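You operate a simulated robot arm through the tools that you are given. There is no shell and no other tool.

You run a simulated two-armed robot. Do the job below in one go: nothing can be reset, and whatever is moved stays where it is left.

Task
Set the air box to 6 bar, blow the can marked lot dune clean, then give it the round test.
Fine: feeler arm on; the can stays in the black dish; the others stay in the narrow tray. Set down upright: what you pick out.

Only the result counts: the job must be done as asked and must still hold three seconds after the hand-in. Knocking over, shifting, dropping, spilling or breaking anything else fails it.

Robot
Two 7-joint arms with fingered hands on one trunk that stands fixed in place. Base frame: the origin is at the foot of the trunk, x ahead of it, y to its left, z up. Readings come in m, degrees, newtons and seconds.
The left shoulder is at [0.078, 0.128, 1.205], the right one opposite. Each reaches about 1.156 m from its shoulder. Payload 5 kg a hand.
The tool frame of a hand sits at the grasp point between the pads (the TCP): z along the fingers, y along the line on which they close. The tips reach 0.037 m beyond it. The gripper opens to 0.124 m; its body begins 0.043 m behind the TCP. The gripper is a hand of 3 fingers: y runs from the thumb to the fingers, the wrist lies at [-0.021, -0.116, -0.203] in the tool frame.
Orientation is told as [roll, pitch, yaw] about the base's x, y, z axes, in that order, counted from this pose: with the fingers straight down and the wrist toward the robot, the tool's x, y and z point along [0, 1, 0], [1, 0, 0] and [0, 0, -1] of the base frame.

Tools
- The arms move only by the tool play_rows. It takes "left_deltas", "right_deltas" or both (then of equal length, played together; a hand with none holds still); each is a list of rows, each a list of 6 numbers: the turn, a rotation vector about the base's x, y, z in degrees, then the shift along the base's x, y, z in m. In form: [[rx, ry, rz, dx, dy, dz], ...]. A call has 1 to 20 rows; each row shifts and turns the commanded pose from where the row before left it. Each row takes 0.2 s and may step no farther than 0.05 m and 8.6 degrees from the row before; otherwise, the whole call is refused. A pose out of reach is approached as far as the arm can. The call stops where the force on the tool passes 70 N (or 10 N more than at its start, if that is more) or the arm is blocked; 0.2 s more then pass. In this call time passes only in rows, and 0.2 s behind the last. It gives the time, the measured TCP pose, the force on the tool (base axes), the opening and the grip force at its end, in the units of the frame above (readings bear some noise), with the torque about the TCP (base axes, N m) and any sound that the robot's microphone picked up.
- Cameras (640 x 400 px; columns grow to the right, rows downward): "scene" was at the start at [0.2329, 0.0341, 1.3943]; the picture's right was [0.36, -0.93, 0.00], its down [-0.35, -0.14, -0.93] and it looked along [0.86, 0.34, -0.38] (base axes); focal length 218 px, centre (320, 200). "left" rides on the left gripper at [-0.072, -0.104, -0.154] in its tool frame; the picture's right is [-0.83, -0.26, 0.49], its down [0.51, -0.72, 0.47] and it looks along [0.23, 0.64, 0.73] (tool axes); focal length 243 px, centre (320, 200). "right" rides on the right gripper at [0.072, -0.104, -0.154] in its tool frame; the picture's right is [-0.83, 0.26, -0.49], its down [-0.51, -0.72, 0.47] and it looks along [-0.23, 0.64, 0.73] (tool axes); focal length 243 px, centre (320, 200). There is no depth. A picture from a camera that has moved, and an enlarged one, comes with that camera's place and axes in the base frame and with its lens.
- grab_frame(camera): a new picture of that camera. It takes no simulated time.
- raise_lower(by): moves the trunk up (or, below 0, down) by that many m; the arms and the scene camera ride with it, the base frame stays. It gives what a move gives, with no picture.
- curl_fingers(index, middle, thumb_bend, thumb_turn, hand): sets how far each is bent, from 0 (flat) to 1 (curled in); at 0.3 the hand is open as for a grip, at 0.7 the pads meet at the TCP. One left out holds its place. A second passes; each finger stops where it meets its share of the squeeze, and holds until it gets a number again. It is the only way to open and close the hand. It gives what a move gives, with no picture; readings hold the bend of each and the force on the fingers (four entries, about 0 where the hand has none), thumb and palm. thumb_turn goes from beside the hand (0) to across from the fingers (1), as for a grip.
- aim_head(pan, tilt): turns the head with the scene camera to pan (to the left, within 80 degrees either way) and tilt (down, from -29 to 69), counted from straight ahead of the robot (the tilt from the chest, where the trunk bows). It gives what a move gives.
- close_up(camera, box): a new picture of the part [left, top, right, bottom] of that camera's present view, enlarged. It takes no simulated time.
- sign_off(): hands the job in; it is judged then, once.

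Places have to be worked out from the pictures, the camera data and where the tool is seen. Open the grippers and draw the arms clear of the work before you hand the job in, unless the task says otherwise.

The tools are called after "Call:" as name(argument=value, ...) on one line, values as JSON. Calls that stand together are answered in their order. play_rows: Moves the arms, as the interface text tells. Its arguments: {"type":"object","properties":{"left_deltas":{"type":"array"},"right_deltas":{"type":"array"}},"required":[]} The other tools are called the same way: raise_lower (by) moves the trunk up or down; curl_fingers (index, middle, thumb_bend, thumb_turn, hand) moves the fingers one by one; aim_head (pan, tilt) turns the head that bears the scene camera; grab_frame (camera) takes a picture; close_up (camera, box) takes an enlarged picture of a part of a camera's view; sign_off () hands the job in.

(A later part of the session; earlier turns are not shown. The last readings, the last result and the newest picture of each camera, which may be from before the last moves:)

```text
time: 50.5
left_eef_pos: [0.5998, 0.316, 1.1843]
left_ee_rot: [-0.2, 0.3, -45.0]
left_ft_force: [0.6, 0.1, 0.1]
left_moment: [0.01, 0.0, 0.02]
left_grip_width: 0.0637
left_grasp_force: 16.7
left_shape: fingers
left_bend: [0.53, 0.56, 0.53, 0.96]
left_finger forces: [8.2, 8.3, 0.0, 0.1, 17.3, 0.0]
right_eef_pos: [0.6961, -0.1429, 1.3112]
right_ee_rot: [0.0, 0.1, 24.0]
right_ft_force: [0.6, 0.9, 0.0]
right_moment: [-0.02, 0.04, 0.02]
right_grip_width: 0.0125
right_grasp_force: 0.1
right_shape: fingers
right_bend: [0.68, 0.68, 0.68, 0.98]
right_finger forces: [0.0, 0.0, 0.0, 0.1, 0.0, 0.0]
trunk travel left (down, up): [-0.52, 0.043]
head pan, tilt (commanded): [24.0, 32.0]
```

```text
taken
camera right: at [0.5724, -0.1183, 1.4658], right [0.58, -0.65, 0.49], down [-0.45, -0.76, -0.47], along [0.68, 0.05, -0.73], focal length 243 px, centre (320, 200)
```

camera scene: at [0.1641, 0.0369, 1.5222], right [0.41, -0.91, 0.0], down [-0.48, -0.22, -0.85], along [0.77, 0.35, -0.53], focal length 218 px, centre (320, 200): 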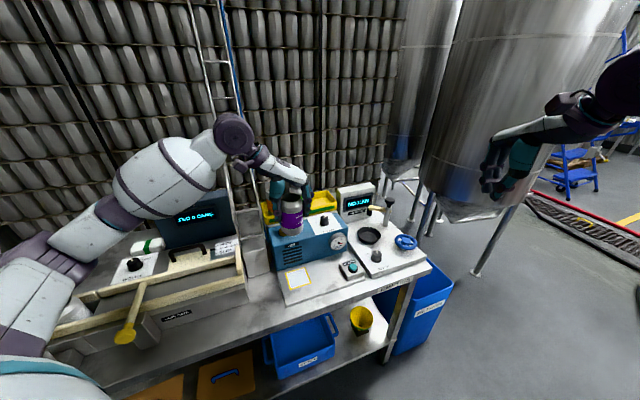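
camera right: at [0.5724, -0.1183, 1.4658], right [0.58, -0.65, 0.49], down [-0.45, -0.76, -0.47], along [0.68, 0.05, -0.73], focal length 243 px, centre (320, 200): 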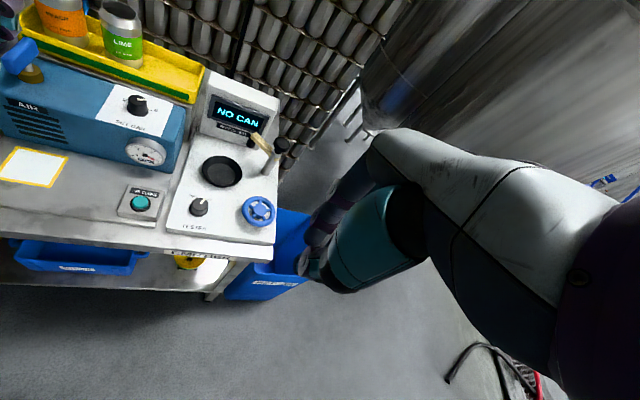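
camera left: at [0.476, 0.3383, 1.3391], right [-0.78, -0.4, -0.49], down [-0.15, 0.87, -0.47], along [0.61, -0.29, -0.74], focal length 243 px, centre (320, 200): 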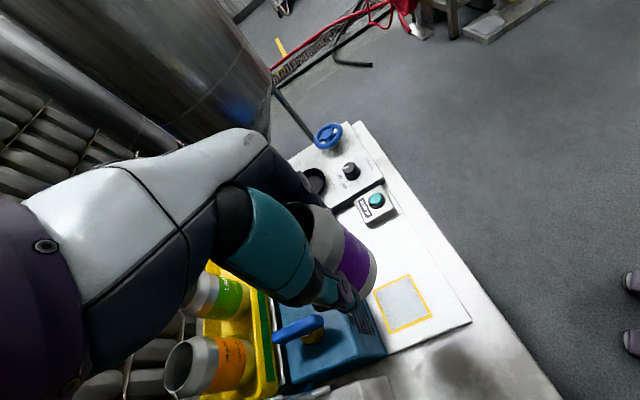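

Clear overhead. I carry the can at this height toward the dish, stopping just short of above it.

Call:
play_rows(left_deltas=[[0, 0, 0, 0.02, -0.012, 0], [0, 0, 0, 0.0338, -0.0214, 0], [0, 0, 0, 0.0338, -0.0214, 0], [0, 0, 0, 0.0338, -0.0214, 0], [0, 0, 0, 0.0338, -0.0214, 0], [0, 0, 0, 0.0338, -0.0214, 0], [0, 0, 0, 0.0338, -0.0214, 0], [0, 0, 0, 0.0338, -0.0214, 0], [0, 0, 0, 0.0135, -0.009, 0]])

Call:
grab_frame(camera="scene")

Call:
grab_frame(camera="left")

Call:
grab_frame(camera="right")

```text
time: 52.5
left_eef_pos: [0.8679, 0.1442, 1.1848]
left_ee_rot: [0.1, 0.3, -45.1]
left_ft_force: [0.1, -0.6, -0.1]
left_moment: [0.01, 0.01, 0.02]
left_grip_width: 0.0634
left_grasp_force: 16.6
left_shape: fingers
left_bend: [0.53, 0.56, 0.53, 0.96]
left_finger forces: [8.1, 8.1, 0.1, 0.0, 16.5, 0.1]
right_eef_pos: [0.6956, -0.1433, 1.3126]
right_ee_rot: [0.0, 0.0, 24.1]
right_ft_force: [1.0, 0.1, 0.5]
right_moment: [0.0, 0.01, -0.02]
right_grip_width: 0.0124
right_grasp_force: 0.1
right_shape: fingers
right_bend: [0.68, 0.68, 0.68, 0.98]
right_finger forces: [0.0, 0.0, 0.0, 0.0, 0.0, 0.1]
trunk travel left (down, up): [-0.52, 0.043]
head pan, tilt (commanded): [24.0, 32.0]
```

```text
taken
camera scene: at [0.1628, 0.0367, 1.5227], right [0.41, -0.91, 0.0], down [-0.48, -0.22, -0.85], along [0.77, 0.35, -0.53], focal length 218 px, centre (320, 200)
```

scene: 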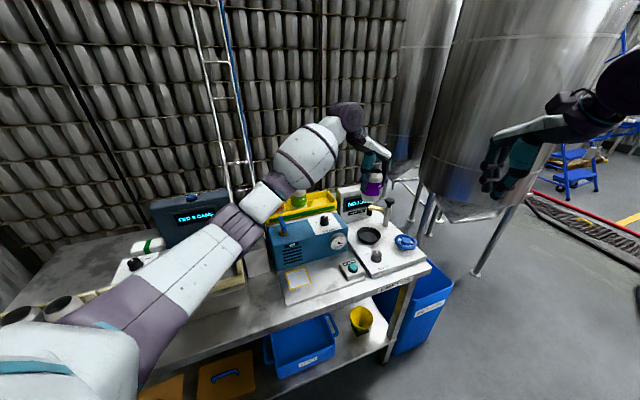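

```text
taken
camera left: at [0.7442, 0.1662, 1.34], right [-0.77, -0.4, -0.49], down [-0.15, 0.87, -0.47], along [0.61, -0.29, -0.73], focal length 243 px, centre (320, 200)
```

left: 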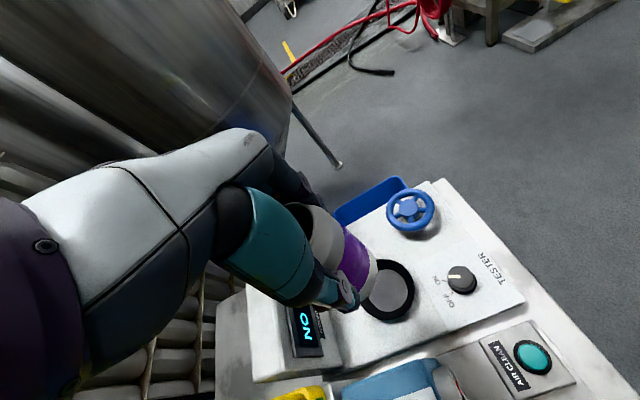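

```text
taken
camera right: at [0.5708, -0.1185, 1.4677], right [0.58, -0.65, 0.49], down [-0.45, -0.76, -0.47], along [0.68, 0.05, -0.73], focal length 243 px, centre (320, 200)
```

right: 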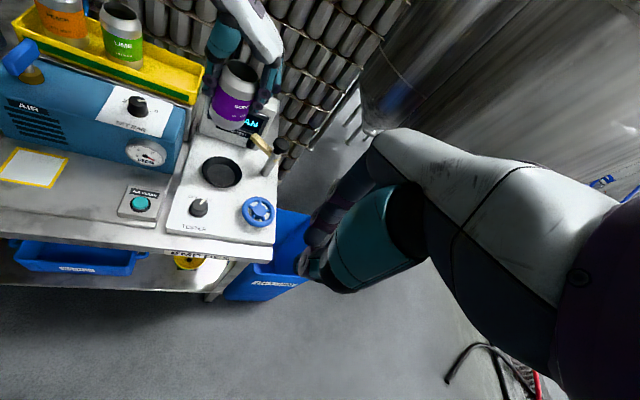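

The left arm reaches comfortably. I zoom from the right and scene cameras to fix the dish centre and the can's position relative to it.

Call:
close_up(camera="right", box=[160, 40, 300, 250])

Call:
close_up(camera="scene", box=[330, 130, 430, 280])

Call:
close_up(camera="left", box=[270, 180, 450, 340])

```text
1.90 times, centred on (230, 145) of right
camera zoom: at [0.5708, -0.1185, 1.4677], right [0.58, -0.65, 0.49], down [-0.45, -0.76, -0.47], along [0.68, 0.05, -0.73], focal length 462 px, centre (491, 305)
```

zoom: 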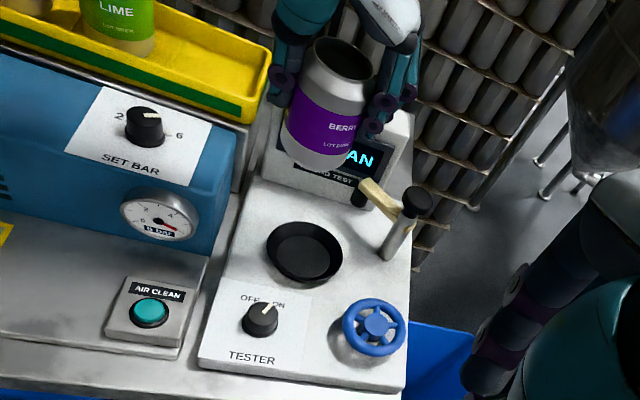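

```text
2.67 times, centred on (380, 205) of scene
camera zoom: at [0.1628, 0.0367, 1.5227], right [0.41, -0.91, 0.0], down [-0.48, -0.22, -0.85], along [0.77, 0.35, -0.53], focal length 583 px, centre (160, 187)
```

zoom: 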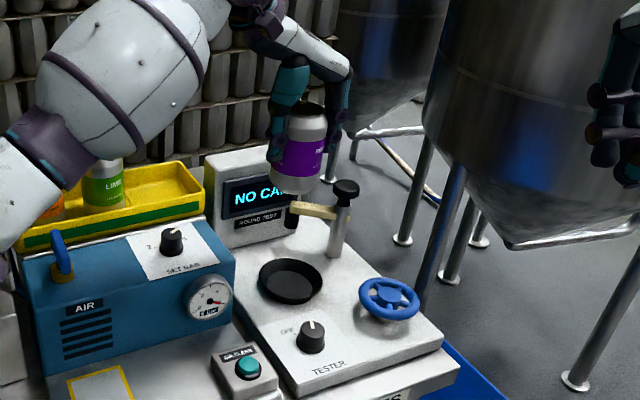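

```text
2.50 times, centred on (360, 260) of left
camera zoom: at [0.7442, 0.1662, 1.34], right [-0.77, -0.4, -0.49], down [-0.15, 0.87, -0.47], along [0.61, -0.29, -0.73], focal length 606 px, centre (220, 50)
```

zoom: 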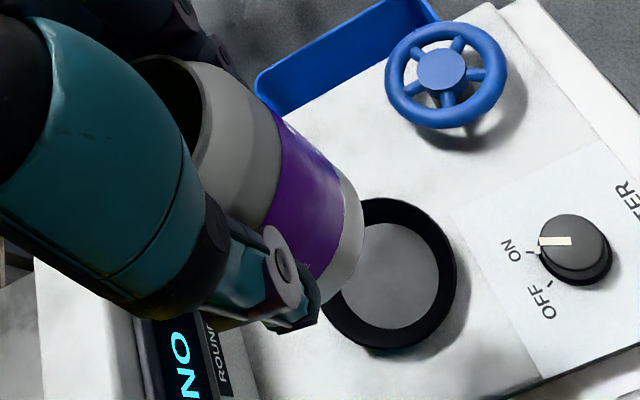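

Dish floor centre works out to (0.886, 0.133, ≈0.908); can bottom is ≈0.092 below the TCP, so touchdown at TCP z≈1.00. I centre over the dish and descend to z≈1.03.

Call:
play_rows(left_deltas=[[0, 0, 0, 0.009, -0.0055, 0], [0, 0, 0, 0.009, -0.0055, -0.02], [0, 0, 0, 0, 0, -0.035], [0, 0, 0, 0, 0, -0.035], [0, 0, 0, 0, 0, -0.035], [0, 0, 0, 0, 0, -0.025], [0, 0, 0, 0, 0, 0]])

Call:
close_up(camera="right", box=[160, 60, 300, 250])

Call:
close_up(camera="scene", box=[300, 130, 430, 280])

Call:
close_up(camera="left", box=[240, 180, 450, 370])

Call:
grab_frame(camera="scene")

```text
time: 54.1
left_eef_pos: [0.8885, 0.1342, 1.035]
left_ee_rot: [0.0, 0.2, -45.1]
left_ft_force: [-0.5, 0.5, 0.0]
left_moment: [-0.01, 0.03, 0.01]
left_grip_width: 0.0637
left_grasp_force: 16.5
left_shape: fingers
left_bend: [0.53, 0.56, 0.53, 0.96]
left_finger forces: [8.2, 8.2, 0.0, 0.0, 16.6, 0.1]
right_eef_pos: [0.6953, -0.1414, 1.3137]
right_ee_rot: [-0.1, 0.0, 23.9]
right_ft_force: [-0.2, -0.1, 1.3]
right_moment: [0.0, -0.04, 0.02]
right_grip_width: 0.0124
right_grasp_force: 0.1
right_shape: fingers
right_bend: [0.68, 0.68, 0.68, 0.98]
right_finger forces: [0.0, 0.0, 0.0, 0.1, 0.1, 0.1]
trunk travel left (down, up): [-0.52, 0.043]
head pan, tilt (commanded): [24.0, 32.0]
```

```text
2.11 times, centred on (230, 155) of right
camera zoom: at [0.5703, -0.1185, 1.4681], right [0.58, -0.65, 0.49], down [-0.45, -0.76, -0.47], along [0.68, 0.05, -0.73], focal length 511 px, centre (510, 295)
```

zoom: 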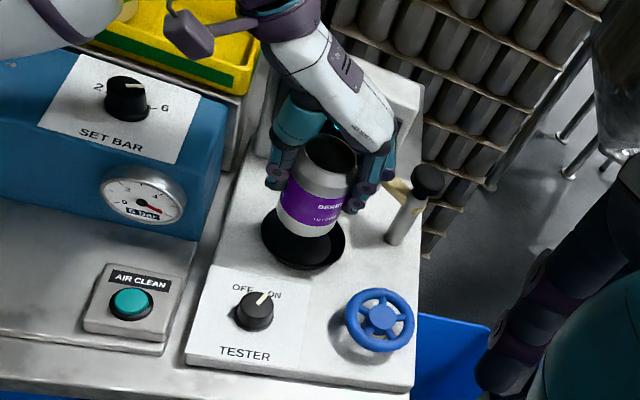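

```text
2.67 times, centred on (365, 205) of scene
camera zoom: at [0.1623, 0.0367, 1.5228], right [0.41, -0.91, 0.0], down [-0.48, -0.22, -0.85], along [0.77, 0.35, -0.53], focal length 583 px, centre (200, 187)
```

zoom: 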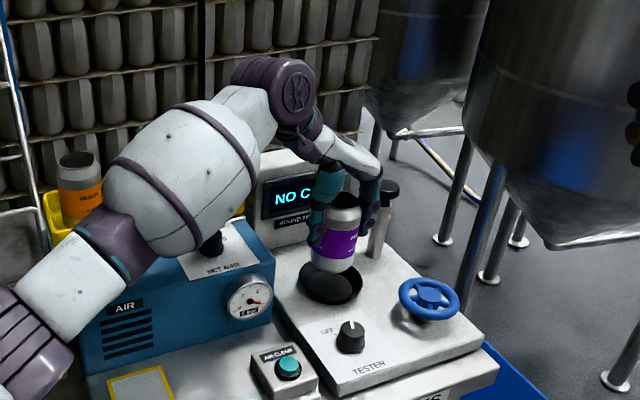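

```text
2.11 times, centred on (345, 275) of left
camera zoom: at [0.7636, 0.156, 1.1904], right [-0.77, -0.4, -0.49], down [-0.15, 0.87, -0.47], along [0.62, -0.29, -0.73], focal length 511 px, centre (267, 42)
```

zoom: 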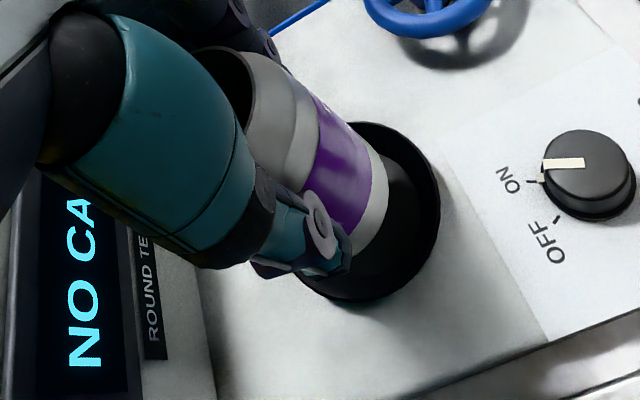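

```text
taken
camera scene: at [0.1623, 0.0367, 1.5228], right [0.41, -0.91, 0.0], down [-0.48, -0.22, -0.85], along [0.77, 0.35, -0.53], focal length 218 px, centre (320, 200)
```

scene: 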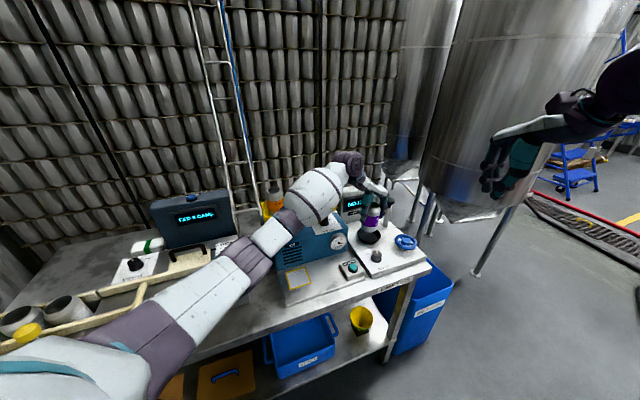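

Can hangs right over the dish and the forearm still clears the air box by ~8–10 cm. I lower slowly to touchdown.

Call:
play_rows(left_deltas=[[0, 0, 0, -0.002, -0.001, -0.01], [0, 0, 0, 0, 0, -0.008], [0, 0, 0, 0, 0, -0.006], [0, 0, 0, 0, 0, -0.005]])

Call:
close_up(camera="right", box=[180, 90, 280, 200])

Call:
close_up(camera="scene", box=[330, 150, 430, 280])

```text
time: 55.1
left_eef_pos: [0.8844, 0.1341, 1.0071]
left_ee_rot: [0.0, 0.2, -45.1]
left_ft_force: [-0.2, 0.6, 0.7]
left_moment: [0.0, 0.01, 0.0]
left_grip_width: 0.0635
left_grasp_force: 16.8
left_shape: fingers
left_bend: [0.53, 0.56, 0.53, 0.96]
left_finger forces: [8.2, 8.3, 0.1, 0.1, 16.7, 0.0]
right_eef_pos: [0.696, -0.1426, 1.3133]
right_ee_rot: [0.0, 0.0, 24.1]
right_ft_force: [0.2, 0.2, -0.4]
right_moment: [0.0, -0.05, -0.02]
right_grip_width: 0.0128
right_grasp_force: 0.0
right_shape: fingers
right_bend: [0.68, 0.68, 0.68, 0.98]
right_finger forces: [0.0, 0.0, 0.1, 0.0, 0.0, 0.0]
trunk travel left (down, up): [-0.52, 0.043]
head pan, tilt (commanded): [24.0, 32.0]
```

```text
3.64 times, centred on (230, 145) of right
camera zoom: at [0.5711, -0.1182, 1.4675], right [0.58, -0.65, 0.49], down [-0.45, -0.76, -0.47], along [0.68, 0.05, -0.73], focal length 882 px, centre (647, 400)
```

zoom: 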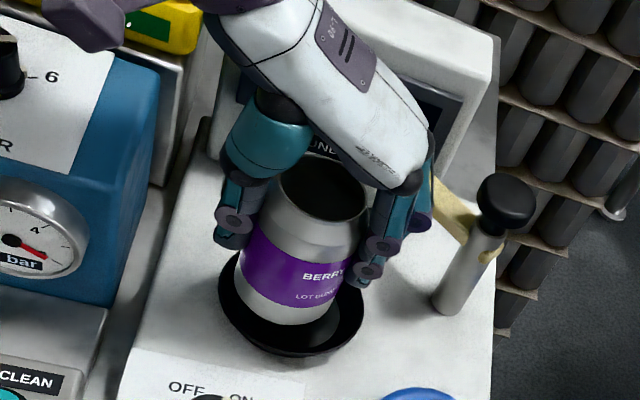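

```text
3.08 times, centred on (380, 215) of scene
camera zoom: at [0.1631, 0.0369, 1.5226], right [0.41, -0.91, 0.0], down [-0.48, -0.22, -0.85], along [0.77, 0.35, -0.53], focal length 672 px, centre (135, 154)
```

zoom: 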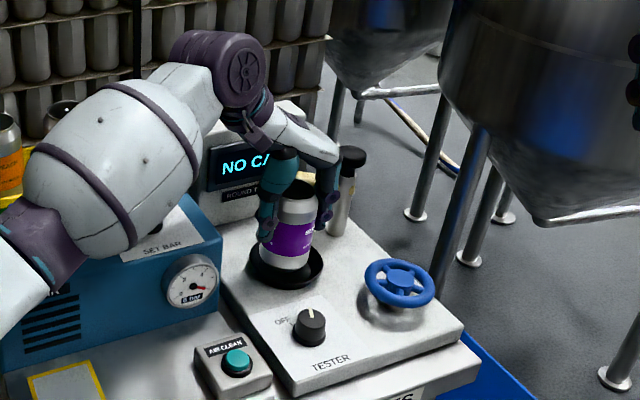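

Alignment in the dish looks good; not touching yet. I keep lowering in 4 mm steps.

Call:
play_rows(left_deltas=[[0, 0, 0, 0, 0, -0.004], [0, 0, 0, 0, 0, -0.004], [0, 0, 0, 0, 0, -0.003]])

Call:
close_up(camera="right", box=[180, 90, 280, 200])

```text
time: 55.9
left_eef_pos: [0.8851, 0.1345, 0.995]
left_ee_rot: [0.1, 0.2, -45.0]
left_ft_force: [-0.1, -0.7, -0.4]
left_moment: [0.01, -0.01, -0.02]
left_grip_width: 0.0632
left_grasp_force: 16.9
left_shape: fingers
left_bend: [0.53, 0.56, 0.53, 0.96]
left_finger forces: [8.3, 8.2, 0.0, 0.1, 16.5, 0.0]
right_eef_pos: [0.6956, -0.1434, 1.314]
right_ee_rot: [0.0, 0.0, 24.0]
right_ft_force: [0.3, -0.4, 0.1]
right_moment: [-0.06, 0.0, 0.01]
right_grip_width: 0.0126
right_grasp_force: 0.1
right_shape: fingers
right_bend: [0.68, 0.68, 0.68, 0.98]
right_finger forces: [0.0, 0.0, 0.1, 0.0, 0.0, 0.0]
trunk travel left (down, up): [-0.52, 0.043]
head pan, tilt (commanded): [24.0, 32.0]
```

```text
3.64 times, centred on (230, 145) of right
camera zoom: at [0.5707, -0.1183, 1.4678], right [0.58, -0.65, 0.49], down [-0.45, -0.76, -0.47], along [0.68, 0.05, -0.73], focal length 882 px, centre (647, 400)
```

zoom: 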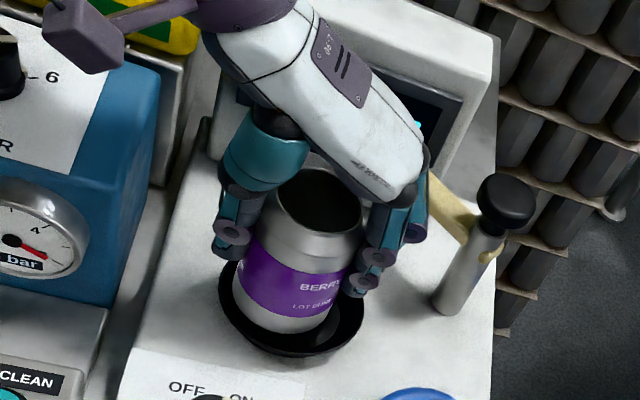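

No contact yet at TCP 0.995; continuing gently.

Call:
play_rows(left_deltas=[[0, 0, 0, 0, 0, -0.003], [0, 0, 0, 0, 0, -0.003], [0, 0, 0, 0, 0, -0.002]])

Call:
close_up(camera="right", box=[180, 90, 280, 200])

```text
time: 56.7
left_eef_pos: [0.885, 0.1346, 0.9881]
left_ee_rot: [0.0, 0.1, -45.2]
left_ft_force: [-0.8, 0.1, 1.3]
left_moment: [0.0, -0.04, -0.03]
left_grip_width: 0.0634
left_grasp_force: 16.5
left_shape: fingers
left_bend: [0.53, 0.56, 0.53, 0.96]
left_finger forces: [8.3, 8.3, 0.0, 0.1, 16.7, 0.0]
right_eef_pos: [0.6945, -0.1426, 1.3135]
right_ee_rot: [0.0, -0.1, 23.9]
right_ft_force: [-0.9, -0.1, 0.0]
right_moment: [-0.02, -0.01, -0.01]
right_grip_width: 0.0126
right_grasp_force: 0.1
right_shape: fingers
right_bend: [0.68, 0.68, 0.68, 0.98]
right_finger forces: [0.0, 0.0, 0.1, 0.1, 0.0, 0.0]
trunk travel left (down, up): [-0.52, 0.043]
head pan, tilt (commanded): [24.0, 32.0]
```

```text
3.64 times, centred on (230, 145) of right
camera zoom: at [0.5703, -0.1183, 1.4681], right [0.58, -0.65, 0.49], down [-0.45, -0.76, -0.47], along [0.68, 0.05, -0.73], focal length 882 px, centre (647, 400)
```

zoom: 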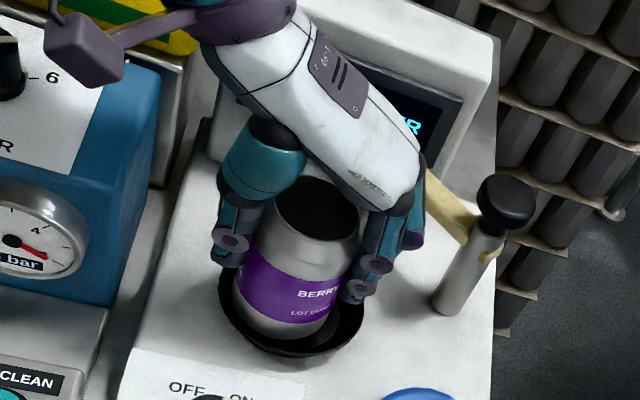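

The display seems to have changed. I look at it and take two more tiny steps down.

Call:
play_rows(left_deltas=[[0, 0, 0, 0, 0, -0.002], [0, 0, 0, 0, 0, -0.002]])

Call:
close_up(camera="scene", box=[330, 150, 430, 280])

Call:
close_up(camera="left", box=[200, 180, 450, 370])

```text
time: 57.3
left_eef_pos: [0.885, 0.1341, 0.987]
left_ee_rot: [0.2, 0.0, -45.1]
left_ft_force: [-1.0, -0.7, 11.5]
left_moment: [-0.09, -0.18, -0.03]
left_grip_width: 0.0631
left_grasp_force: 18.2
left_shape: fingers
left_bend: [0.53, 0.56, 0.53, 0.96]
left_finger forces: [8.7, 8.9, 0.0, 0.1, 18.5, 0.1]
right_eef_pos: [0.693, -0.143, 1.3163]
right_ee_rot: [-0.1, -0.2, 23.9]
right_ft_force: [-1.3, 0.5, 0.3]
right_moment: [-0.03, -0.03, -0.01]
right_grip_width: 0.0125
right_grasp_force: 0.1
right_shape: fingers
right_bend: [0.68, 0.68, 0.68, 0.98]
right_finger forces: [0.0, 0.0, 0.0, 0.0, 0.0, 0.0]
trunk travel left (down, up): [-0.52, 0.043]
head pan, tilt (commanded): [24.0, 32.0]
```

```text
3.08 times, centred on (380, 215) of scene
camera zoom: at [0.1605, 0.0365, 1.5232], right [0.41, -0.91, 0.0], down [-0.48, -0.22, -0.85], along [0.78, 0.35, -0.53], focal length 672 px, centre (135, 154)
```

zoom: 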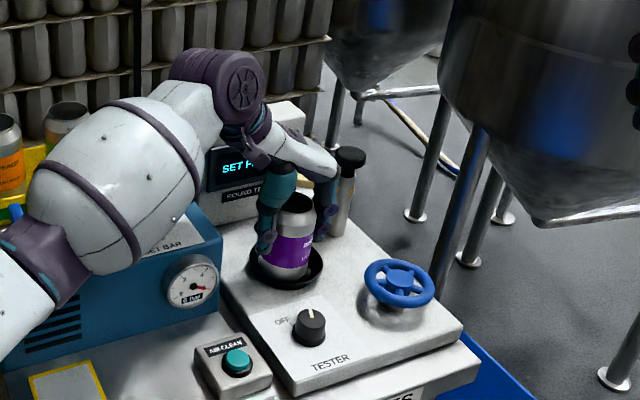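

```text
2.11 times, centred on (325, 275) of left
camera zoom: at [0.7598, 0.1557, 1.1412], right [-0.77, -0.4, -0.49], down [-0.15, 0.87, -0.47], along [0.62, -0.29, -0.73], focal length 511 px, centre (310, 42)
```

zoom: 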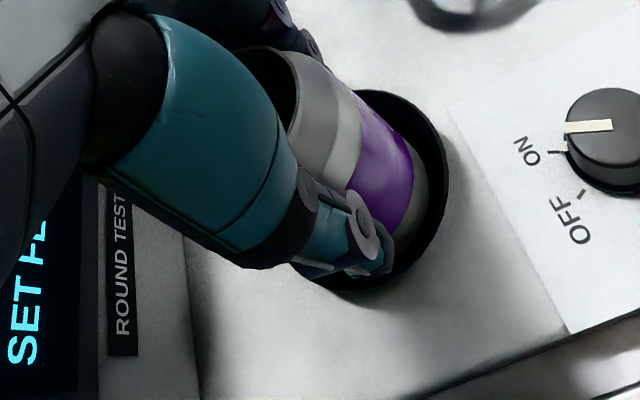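

Touchdown felt (11 N) and the display says "SET FE(ELER)". I open the hand partway to release the can.

Call:
curl_fingers(hand="left", index=0.42, middle=0.42, thumb_bend=0.42)

Call:
close_up(camera="right", box=[180, 90, 280, 200])

Call:
close_up(camera="scene", box=[330, 150, 430, 280])

```text
time: 58.3
left_eef_pos: [0.8852, 0.1352, 0.9829]
left_ee_rot: [0.0, 0.2, -45.1]
left_ft_force: [0.7, -0.1, -0.1]
left_moment: [0.01, 0.01, -0.04]
left_grip_width: 0.0921
left_grasp_force: 0.0
left_shape: fingers
left_bend: [0.42, 0.42, 0.42, 0.97]
left_finger forces: [0.0, 0.0, 0.1, 0.0, 0.0, 0.0]
right_eef_pos: [0.6964, -0.1423, 1.3128]
right_ee_rot: [-0.1, 0.0, 23.9]
right_ft_force: [0.1, -1.3, -0.2]
right_moment: [-0.01, 0.05, -0.02]
right_grip_width: 0.0125
right_grasp_force: 0.3
right_shape: fingers
right_bend: [0.68, 0.68, 0.68, 0.98]
right_finger forces: [0.0, 0.0, 0.0, 0.0, 0.0, 0.1]
trunk travel left (down, up): [-0.52, 0.043]
head pan, tilt (commanded): [24.0, 32.0]
```

```text
3.64 times, centred on (230, 145) of right
camera zoom: at [0.5712, -0.1182, 1.4675], right [0.58, -0.65, 0.49], down [-0.45, -0.76, -0.47], along [0.68, 0.05, -0.73], focal length 882 px, centre (647, 400)
```

zoom: 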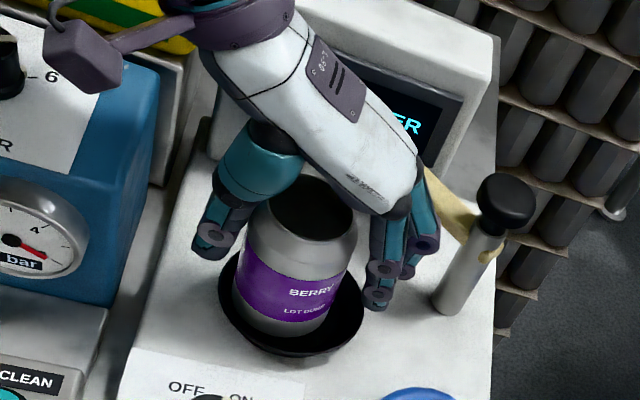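

```text
3.08 times, centred on (380, 215) of scene
camera zoom: at [0.1632, 0.0369, 1.5226], right [0.41, -0.91, 0.0], down [-0.48, -0.22, -0.85], along [0.77, 0.35, -0.53], focal length 672 px, centre (135, 154)
```

zoom: 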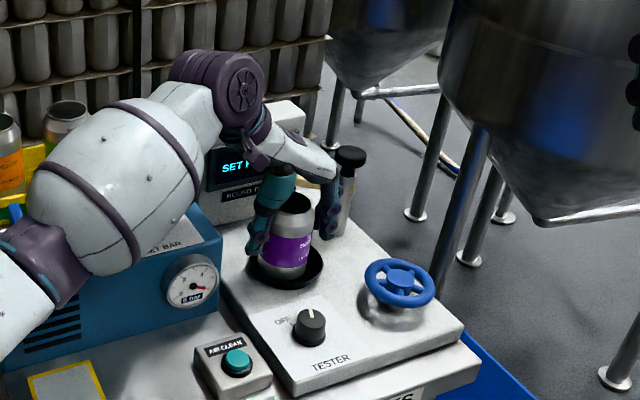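

The can stands free and upright in the dish. I lift the left hand straight up and retreat the way it came.

Call:
play_rows(left_deltas=[[0, 0, 0, 0, 0, 0.015], [0, 0, 0, 0, 0, 0.03], [0, 0, 0, 0, 0, 0.04], [0, 0, 0, 0, 0, 0.045], [0, 0, 0, 0, 0, 0.045], [0, 0, 0, 0, 0, 0.03]])

Call:
play_rows(left_deltas=[[0, 0, 0, -0.0338, 0.0214, 0.005], [0, 0, 0, -0.0338, 0.0214, 0.005], [0, 0, 0, -0.0338, 0.0214, 0.005], [0, 0, 0, -0.0338, 0.0214, 0.005], [0, 0, 0, -0.0338, 0.0214, 0.005], [0, 0, 0, -0.0338, 0.0214, 0.005], [0, 0, 0, -0.0338, 0.0214, 0.005], [0, 0, 0, -0.0338, 0.0214, 0.005]])

Call:
grab_frame(camera="scene")

Call:
close_up(camera="right", box=[180, 70, 300, 230])

Call:
grab_frame(camera="left")

```text
time: 59.7
left_eef_pos: [0.8847, 0.1325, 1.1916]
left_ee_rot: [0.0, 0.1, -45.1]
left_ft_force: [0.3, 0.0, -0.4]
left_moment: [0.04, -0.03, -0.02]
left_grip_width: 0.092
left_grasp_force: 0.1
left_shape: fingers
left_bend: [0.42, 0.42, 0.42, 0.97]
left_finger forces: [0.0, 0.0, 0.1, 0.1, 0.1, 0.0]
right_eef_pos: [0.6955, -0.142, 1.3126]
right_ee_rot: [0.0, -0.1, 24.0]
right_ft_force: [0.2, 0.2, 0.3]
right_moment: [0.03, 0.01, -0.03]
right_grip_width: 0.0124
right_grasp_force: 0.1
right_shape: fingers
right_bend: [0.68, 0.68, 0.68, 0.98]
right_finger forces: [0.0, 0.0, 0.0, 0.0, 0.1, 0.1]
trunk travel left (down, up): [-0.52, 0.043]
head pan, tilt (commanded): [24.0, 32.0]
```

```text
time: 61.5
left_eef_pos: [0.6135, 0.3067, 1.2312]
left_ee_rot: [0.1, 0.2, -45.1]
left_ft_force: [-1.1, 0.9, 0.6]
left_moment: [0.0, -0.05, 0.03]
left_grip_width: 0.0924
left_grasp_force: 0.1
left_shape: fingers
left_bend: [0.42, 0.42, 0.42, 0.97]
left_finger forces: [0.0, 0.0, 0.1, 0.0, 0.0, 0.0]
right_eef_pos: [0.6942, -0.1425, 1.316]
right_ee_rot: [-0.2, -0.2, 23.9]
right_ft_force: [-1.7, 0.6, 0.2]
right_moment: [0.0, -0.01, -0.02]
right_grip_width: 0.0126
right_grasp_force: 0.1
right_shape: fingers
right_bend: [0.68, 0.68, 0.68, 0.98]
right_finger forces: [0.0, 0.0, 0.1, 0.0, 0.0, 0.0]
trunk travel left (down, up): [-0.52, 0.043]
head pan, tilt (commanded): [24.0, 32.0]
```

```text
taken
camera scene: at [0.1604, 0.0378, 1.523], right [0.41, -0.91, 0.0], down [-0.48, -0.22, -0.85], along [0.78, 0.34, -0.53], focal length 218 px, centre (320, 200)
```

scene: 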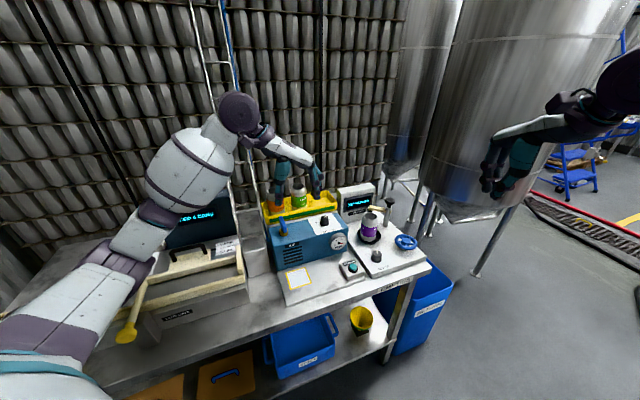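

```text
2.50 times, centred on (240, 150) of right
camera zoom: at [0.5683, -0.1175, 1.4692], right [0.57, -0.65, 0.49], down [-0.45, -0.76, -0.47], along [0.68, 0.05, -0.73], focal length 606 px, centre (520, 325)
```

zoom: 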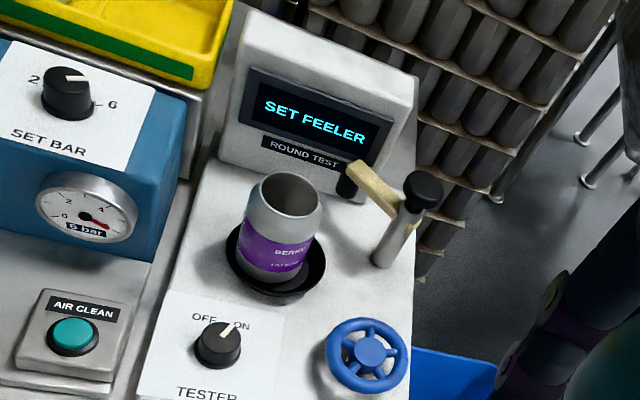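

```text
taken
camera left: at [0.4893, 0.3281, 1.3856], right [-0.77, -0.4, -0.49], down [-0.15, 0.87, -0.47], along [0.62, -0.29, -0.73], focal length 243 px, centre (320, 200)
```

left: 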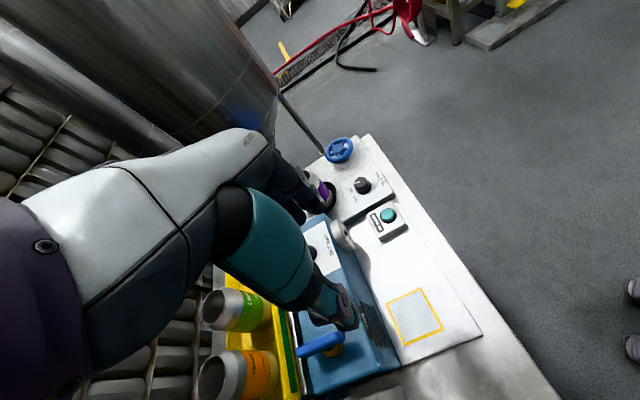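

The can stands in the dish and the display asks "SET FEELER". Next I retract the left arm high and back, then lower the trunk so the right arm can reach the feeler post at about (0.998, 0.086).

Call:
play_rows(left_deltas=[[0, 0, 5.6, -0.018, 0.0155, 0.027], [0, 0, 5.6, -0.018, 0.0155, 0.027], [0, 0, 5.6, -0.018, 0.0155, 0.027], [0, 0, 5.6, -0.018, 0.0155, 0.027], [0, 0, 5.6, -0.018, 0.0155, 0.027], [0, 0, 5.6, -0.018, 0.0155, 0.027], [0, 0, 5.6, -0.018, 0.0155, 0.027], [0, 0, 5.6, -0.018, 0.0155, 0.027]])

Call:
raise_lower(by=-0.15)

Call:
aim_head(pan=12, tilt=32)

Call:
grab_frame(camera="scene")

Call:
grab_frame(camera="left")

Call:
grab_frame(camera="right")

```text
time: 63.3
left_eef_pos: [0.4712, 0.4325, 1.445]
left_ee_rot: [0.0, 0.3, -0.1]
left_ft_force: [-0.2, 0.3, 0.2]
left_moment: [0.04, 0.0, 0.01]
left_grip_width: 0.0926
left_grasp_force: 0.0
left_shape: fingers
left_bend: [0.42, 0.42, 0.42, 0.97]
left_finger forces: [0.0, 0.0, 0.0, 0.1, 0.1, 0.0]
right_eef_pos: [0.695, -0.1438, 1.3133]
right_ee_rot: [0.0, 0.0, 24.1]
right_ft_force: [0.4, -0.5, -0.6]
right_moment: [0.03, 0.0, -0.01]
right_grip_width: 0.0124
right_grasp_force: 0.1
right_shape: fingers
right_bend: [0.68, 0.68, 0.68, 0.98]
right_finger forces: [0.0, 0.0, 0.1, 0.0, 0.1, 0.0]
trunk travel left (down, up): [-0.52, 0.043]
head pan, tilt (commanded): [24.0, 32.0]
```

```text
time: 65.1
left_eef_pos: [0.4696, 0.4292, 1.2953]
left_ee_rot: [0.1, 0.3, -0.4]
left_ft_force: [-0.3, 0.3, -0.5]
left_moment: [0.02, 0.0, -0.01]
left_grip_width: 0.0922
left_grasp_force: 0.1
left_shape: fingers
left_bend: [0.42, 0.42, 0.42, 0.97]
left_finger forces: [0.0, 0.1, 0.0, 0.0, 0.0, 0.0]
right_eef_pos: [0.6956, -0.1416, 1.1647]
right_ee_rot: [0.0, -0.3, 24.0]
right_ft_force: [0.4, 0.1, 1.0]
right_moment: [-0.02, -0.01, -0.01]
right_grip_width: 0.0125
right_grasp_force: 0.1
right_shape: fingers
right_bend: [0.68, 0.68, 0.68, 0.98]
right_finger forces: [0.0, 0.0, 0.0, 0.1, 0.1, 0.1]
trunk travel left (down, up): [-0.37, 0.193]
head pan, tilt (commanded): [24.0, 32.0]
```

```text
time: 65.8
left_eef_pos: [0.4712, 0.4287, 1.2952]
left_ee_rot: [0.0, 0.2, -0.3]
left_ft_force: [0.8, -1.0, -0.7]
left_moment: [-0.01, 0.0, 0.0]
left_grip_width: 0.0921
left_grasp_force: 0.1
left_shape: fingers
left_bend: [0.42, 0.42, 0.42, 0.97]
left_finger forces: [0.1, 0.0, 0.0, 0.0, 0.1, 0.1]
right_eef_pos: [0.6962, -0.1434, 1.1635]
right_ee_rot: [0.0, 0.0, 24.1]
right_ft_force: [0.7, 0.1, 0.3]
right_moment: [-0.02, 0.03, 0.0]
right_grip_width: 0.0122
right_grasp_force: 0.0
right_shape: fingers
right_bend: [0.68, 0.68, 0.68, 0.98]
right_finger forces: [0.1, 0.0, 0.0, 0.0, 0.0, 0.0]
trunk travel left (down, up): [-0.37, 0.193]
head pan, tilt (commanded): [12.0, 32.0]
```

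```text
taken
camera scene: at [0.2419, 0.0192, 1.3475], right [0.21, -0.98, 0.0], down [-0.52, -0.11, -0.85], along [0.83, 0.18, -0.53], focal length 218 px, centre (320, 200)
```

scene: 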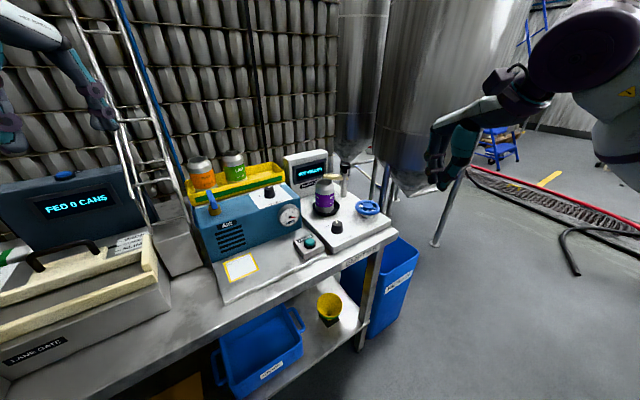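

```text
taken
camera left: at [0.3669, 0.3565, 1.4497], right [-0.27, -0.83, -0.49], down [-0.72, 0.51, -0.47], along [0.64, 0.23, -0.73], focal length 243 px, centre (320, 200)
```

left: 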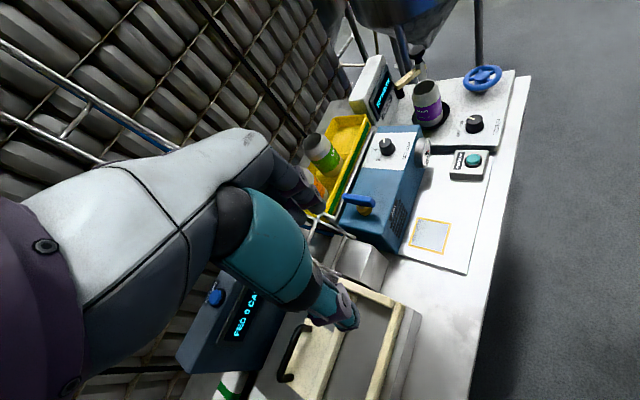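

```text
taken
camera right: at [0.5708, -0.1182, 1.3177], right [0.58, -0.65, 0.49], down [-0.45, -0.76, -0.47], along [0.68, 0.05, -0.73], focal length 243 px, centre (320, 200)
```

right: 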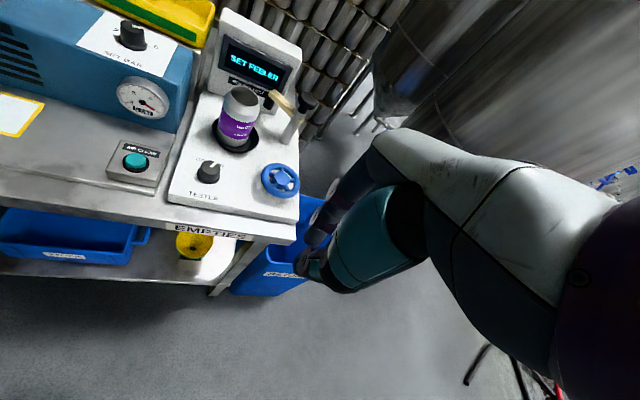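

All still in place. I zoom in on the feeler post from all three cameras to plan the swing.

Call:
close_up(camera="right", box=[210, 60, 330, 160])

Call:
close_up(camera="left", box=[350, 50, 470, 140])

Call:
close_up(camera="scene", box=[275, 135, 395, 235])

```text
4.00 times, centred on (270, 110) of right
camera zoom: at [0.5708, -0.1182, 1.3177], right [0.58, -0.65, 0.49], down [-0.45, -0.76, -0.47], along [0.68, 0.05, -0.73], focal length 970 px, centre (520, 560)
```

zoom: 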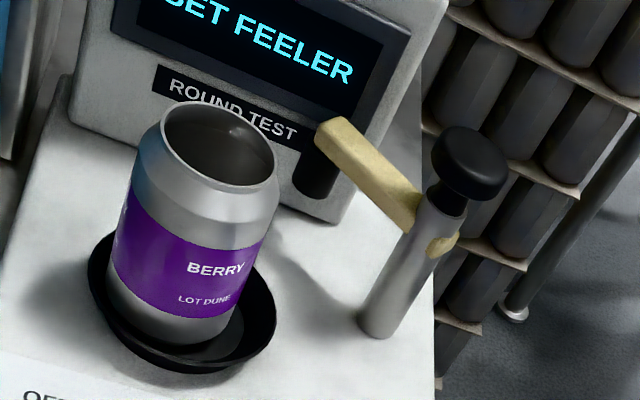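

```text
4.44 times, centred on (410, 95) of left
camera zoom: at [0.3669, 0.3565, 1.4497], right [-0.27, -0.83, -0.49], down [-0.72, 0.51, -0.47], along [0.64, 0.23, -0.73], focal length 1078 px, centre (-80, 667)
```

zoom: 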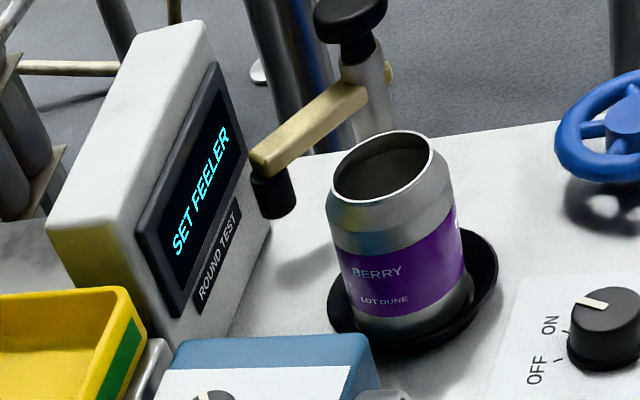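

```text
4.00 times, centred on (335, 185) of scene
camera zoom: at [0.2419, 0.0192, 1.3475], right [0.21, -0.98, 0.0], down [-0.52, -0.11, -0.85], along [0.83, 0.18, -0.53], focal length 874 px, centre (260, 260)
```

zoom: 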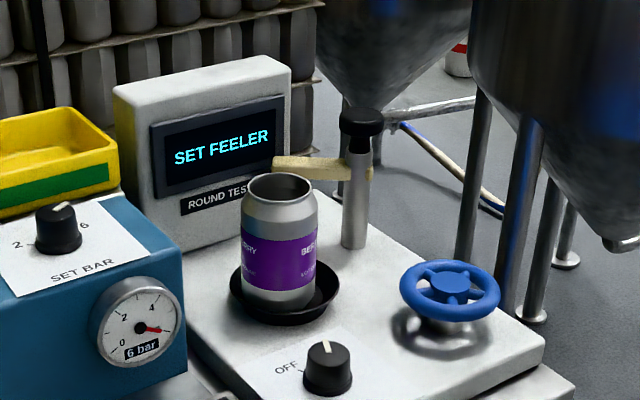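

Feeler post/knob at (0.998, 0.086), knob top 1.034; feeler tip points to +y and must swing ~60° counter-clockwise to the can. I bring the right hand (half open) above the post's top knob.

Call:
play_rows(right_deltas=[[0, 0, -3.8, 0.0336, 0.0255, 0.003], [0, 0, -3.8, 0.0336, 0.0255, 0.003], [0, 0, -3.8, 0.0336, 0.0255, 0], [0, 0, -3.8, 0.0336, 0.0255, 0], [0, 0, -3.8, 0.0336, 0.0255, 0], [0, 0, -3.8, 0.0336, 0.0255, 0], [0, 0, -3.8, 0.0336, 0.0255, 0], [0, 0, -3.8, 0.0336, 0.0255, 0], [0, 0, -3.8, 0.0332, 0.0255, 0]])

Call:
curl_fingers(hand="right", index=0.47, middle=0.47, thumb_bend=0.47)

Call:
grab_frame(camera="right")

Call:
close_up(camera="scene", box=[275, 85, 425, 235])

Call:
grab_frame(camera="left")

```text
time: 67.8
left_eef_pos: [0.4717, 0.4322, 1.2945]
left_ee_rot: [-0.1, 0.3, -0.2]
left_ft_force: [-0.2, 0.1, 0.4]
left_moment: [-0.05, 0.0, 0.0]
left_grip_width: 0.0922
left_grasp_force: 0.1
left_shape: fingers
left_bend: [0.42, 0.42, 0.42, 0.97]
left_finger forces: [0.0, 0.0, 0.1, 0.0, 0.1, 0.0]
right_eef_pos: [0.9975, 0.0909, 1.1699]
right_ee_rot: [-0.2, -0.1, -10.4]
right_ft_force: [0.3, 0.1, 0.5]
right_moment: [-0.01, 0.01, -0.05]
right_grip_width: 0.0124
right_grasp_force: 0.1
right_shape: fingers
right_bend: [0.68, 0.68, 0.68, 0.98]
right_finger forces: [0.0, 0.1, 0.0, 0.1, 0.0, 0.0]
trunk travel left (down, up): [-0.37, 0.193]
head pan, tilt (commanded): [12.0, 32.0]
```

```text
time: 68.8
left_eef_pos: [0.4703, 0.4302, 1.2943]
left_ee_rot: [0.0, 0.2, -0.3]
left_ft_force: [-0.6, -0.7, 0.1]
left_moment: [-0.01, -0.02, 0.03]
left_grip_width: 0.0924
left_grasp_force: 0.0
left_shape: fingers
left_bend: [0.42, 0.42, 0.42, 0.97]
left_finger forces: [0.0, 0.1, 0.1, 0.0, 0.1, 0.1]
right_eef_pos: [0.9961, 0.0894, 1.1709]
right_ee_rot: [-0.1, 0.1, -10.2]
right_ft_force: [0.6, -0.1, -1.2]
right_moment: [-0.02, -0.01, 0.0]
right_grip_width: 0.0763
right_grasp_force: 0.0
right_shape: fingers
right_bend: [0.47, 0.47, 0.47, 0.98]
right_finger forces: [0.0, 0.1, 0.0, 0.0, 0.0, 0.0]
trunk travel left (down, up): [-0.37, 0.193]
head pan, tilt (commanded): [12.0, 32.0]
```

```text
taken
camera right: at [0.9067, 0.1795, 1.3247], right [0.11, -0.86, 0.49], down [-0.8, -0.37, -0.47], along [0.59, -0.34, -0.73], focal length 243 px, centre (320, 200)
```

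right: 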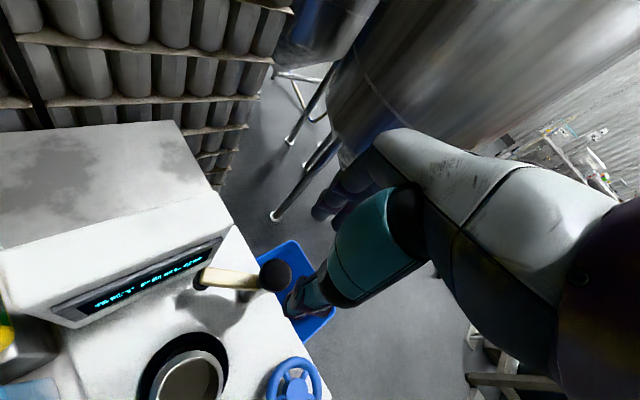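

```text
2.67 times, centred on (350, 160) of scene
camera zoom: at [0.2419, 0.0196, 1.3475], right [0.21, -0.98, 0.0], down [-0.52, -0.11, -0.85], along [0.83, 0.18, -0.53], focal length 583 px, centre (240, 307)
```

zoom: 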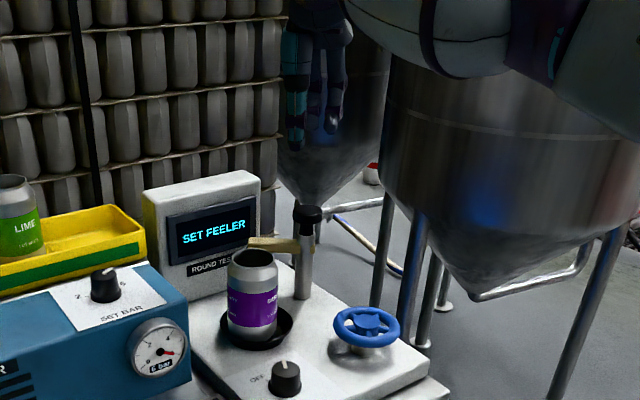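

```text
taken
camera left: at [0.3669, 0.3571, 1.4496], right [-0.27, -0.83, -0.49], down [-0.72, 0.51, -0.47], along [0.64, 0.23, -0.73], focal length 243 px, centre (320, 200)
```

left: 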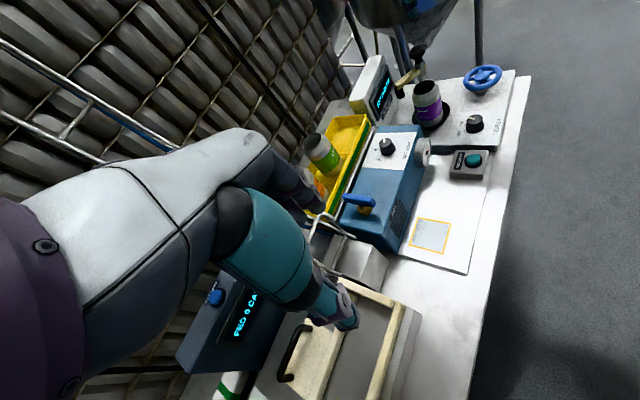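

The right hand is above the post knob. I lower so the fingertips surround the knob (TCP z≈1.053).

Call:
play_rows(right_deltas=[[0, 0, 0, 0.002, -0.002, -0.04], [0, 0, 0, 0.001, 0, -0.04], [0, 0, 0, 0, 0, -0.025], [0, 0, 0, 0, 0, -0.011], [0, 0, 0, 0, 0, 0]])

Call:
grab_frame(camera="right")

Call:
close_up(camera="scene", box=[295, 115, 395, 215])

Call:
close_up(camera="left", box=[360, 20, 480, 120])

```text
time: 70.0
left_eef_pos: [0.4708, 0.4284, 1.2948]
left_ee_rot: [0.0, 0.1, -0.3]
left_ft_force: [-0.3, 0.1, 0.2]
left_moment: [0.02, 0.03, -0.01]
left_grip_width: 0.092
left_grasp_force: 0.1
left_shape: fingers
left_bend: [0.42, 0.42, 0.42, 0.97]
left_finger forces: [0.0, 0.0, 0.0, 0.0, 0.1, 0.0]
right_eef_pos: [0.9981, 0.0871, 1.0546]
right_ee_rot: [0.1, -0.1, -10.3]
right_ft_force: [0.1, 0.0, -0.2]
right_moment: [0.0, 0.01, 0.0]
right_grip_width: 0.0764
right_grasp_force: 0.1
right_shape: fingers
right_bend: [0.47, 0.47, 0.47, 0.98]
right_finger forces: [0.1, 0.0, 0.0, 0.0, 0.1, 0.0]
trunk travel left (down, up): [-0.37, 0.193]
head pan, tilt (commanded): [12.0, 32.0]
```

```text
taken
camera right: at [0.91, 0.1766, 1.2081], right [0.11, -0.86, 0.49], down [-0.8, -0.37, -0.47], along [0.59, -0.34, -0.73], focal length 243 px, centre (320, 200)
```

right: 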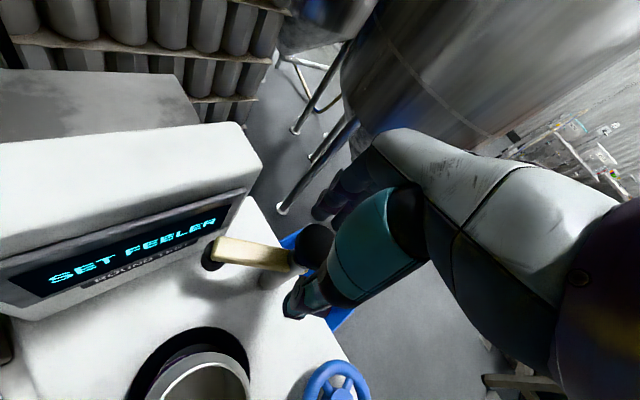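

```text
4.00 times, centred on (345, 165) of scene
camera zoom: at [0.2418, 0.0194, 1.3476], right [0.21, -0.98, 0.0], down [-0.52, -0.11, -0.85], along [0.83, 0.18, -0.53], focal length 874 px, centre (220, 340)
```

zoom: 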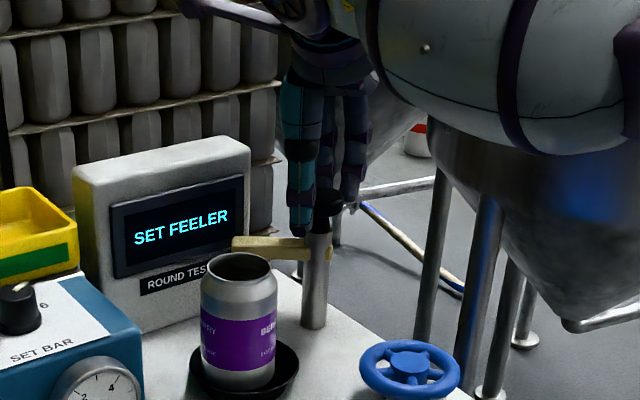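

```text
4.00 times, centred on (420, 70) of left
camera zoom: at [0.3668, 0.3568, 1.4497], right [-0.27, -0.83, -0.49], down [-0.72, 0.51, -0.47], along [0.64, 0.23, -0.73], focal length 970 px, centre (-80, 720)
```

zoom: 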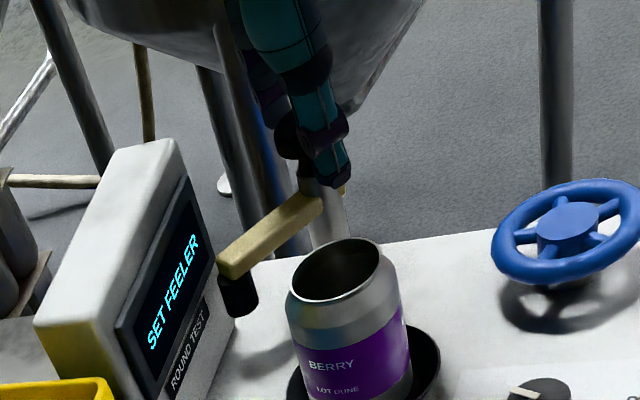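

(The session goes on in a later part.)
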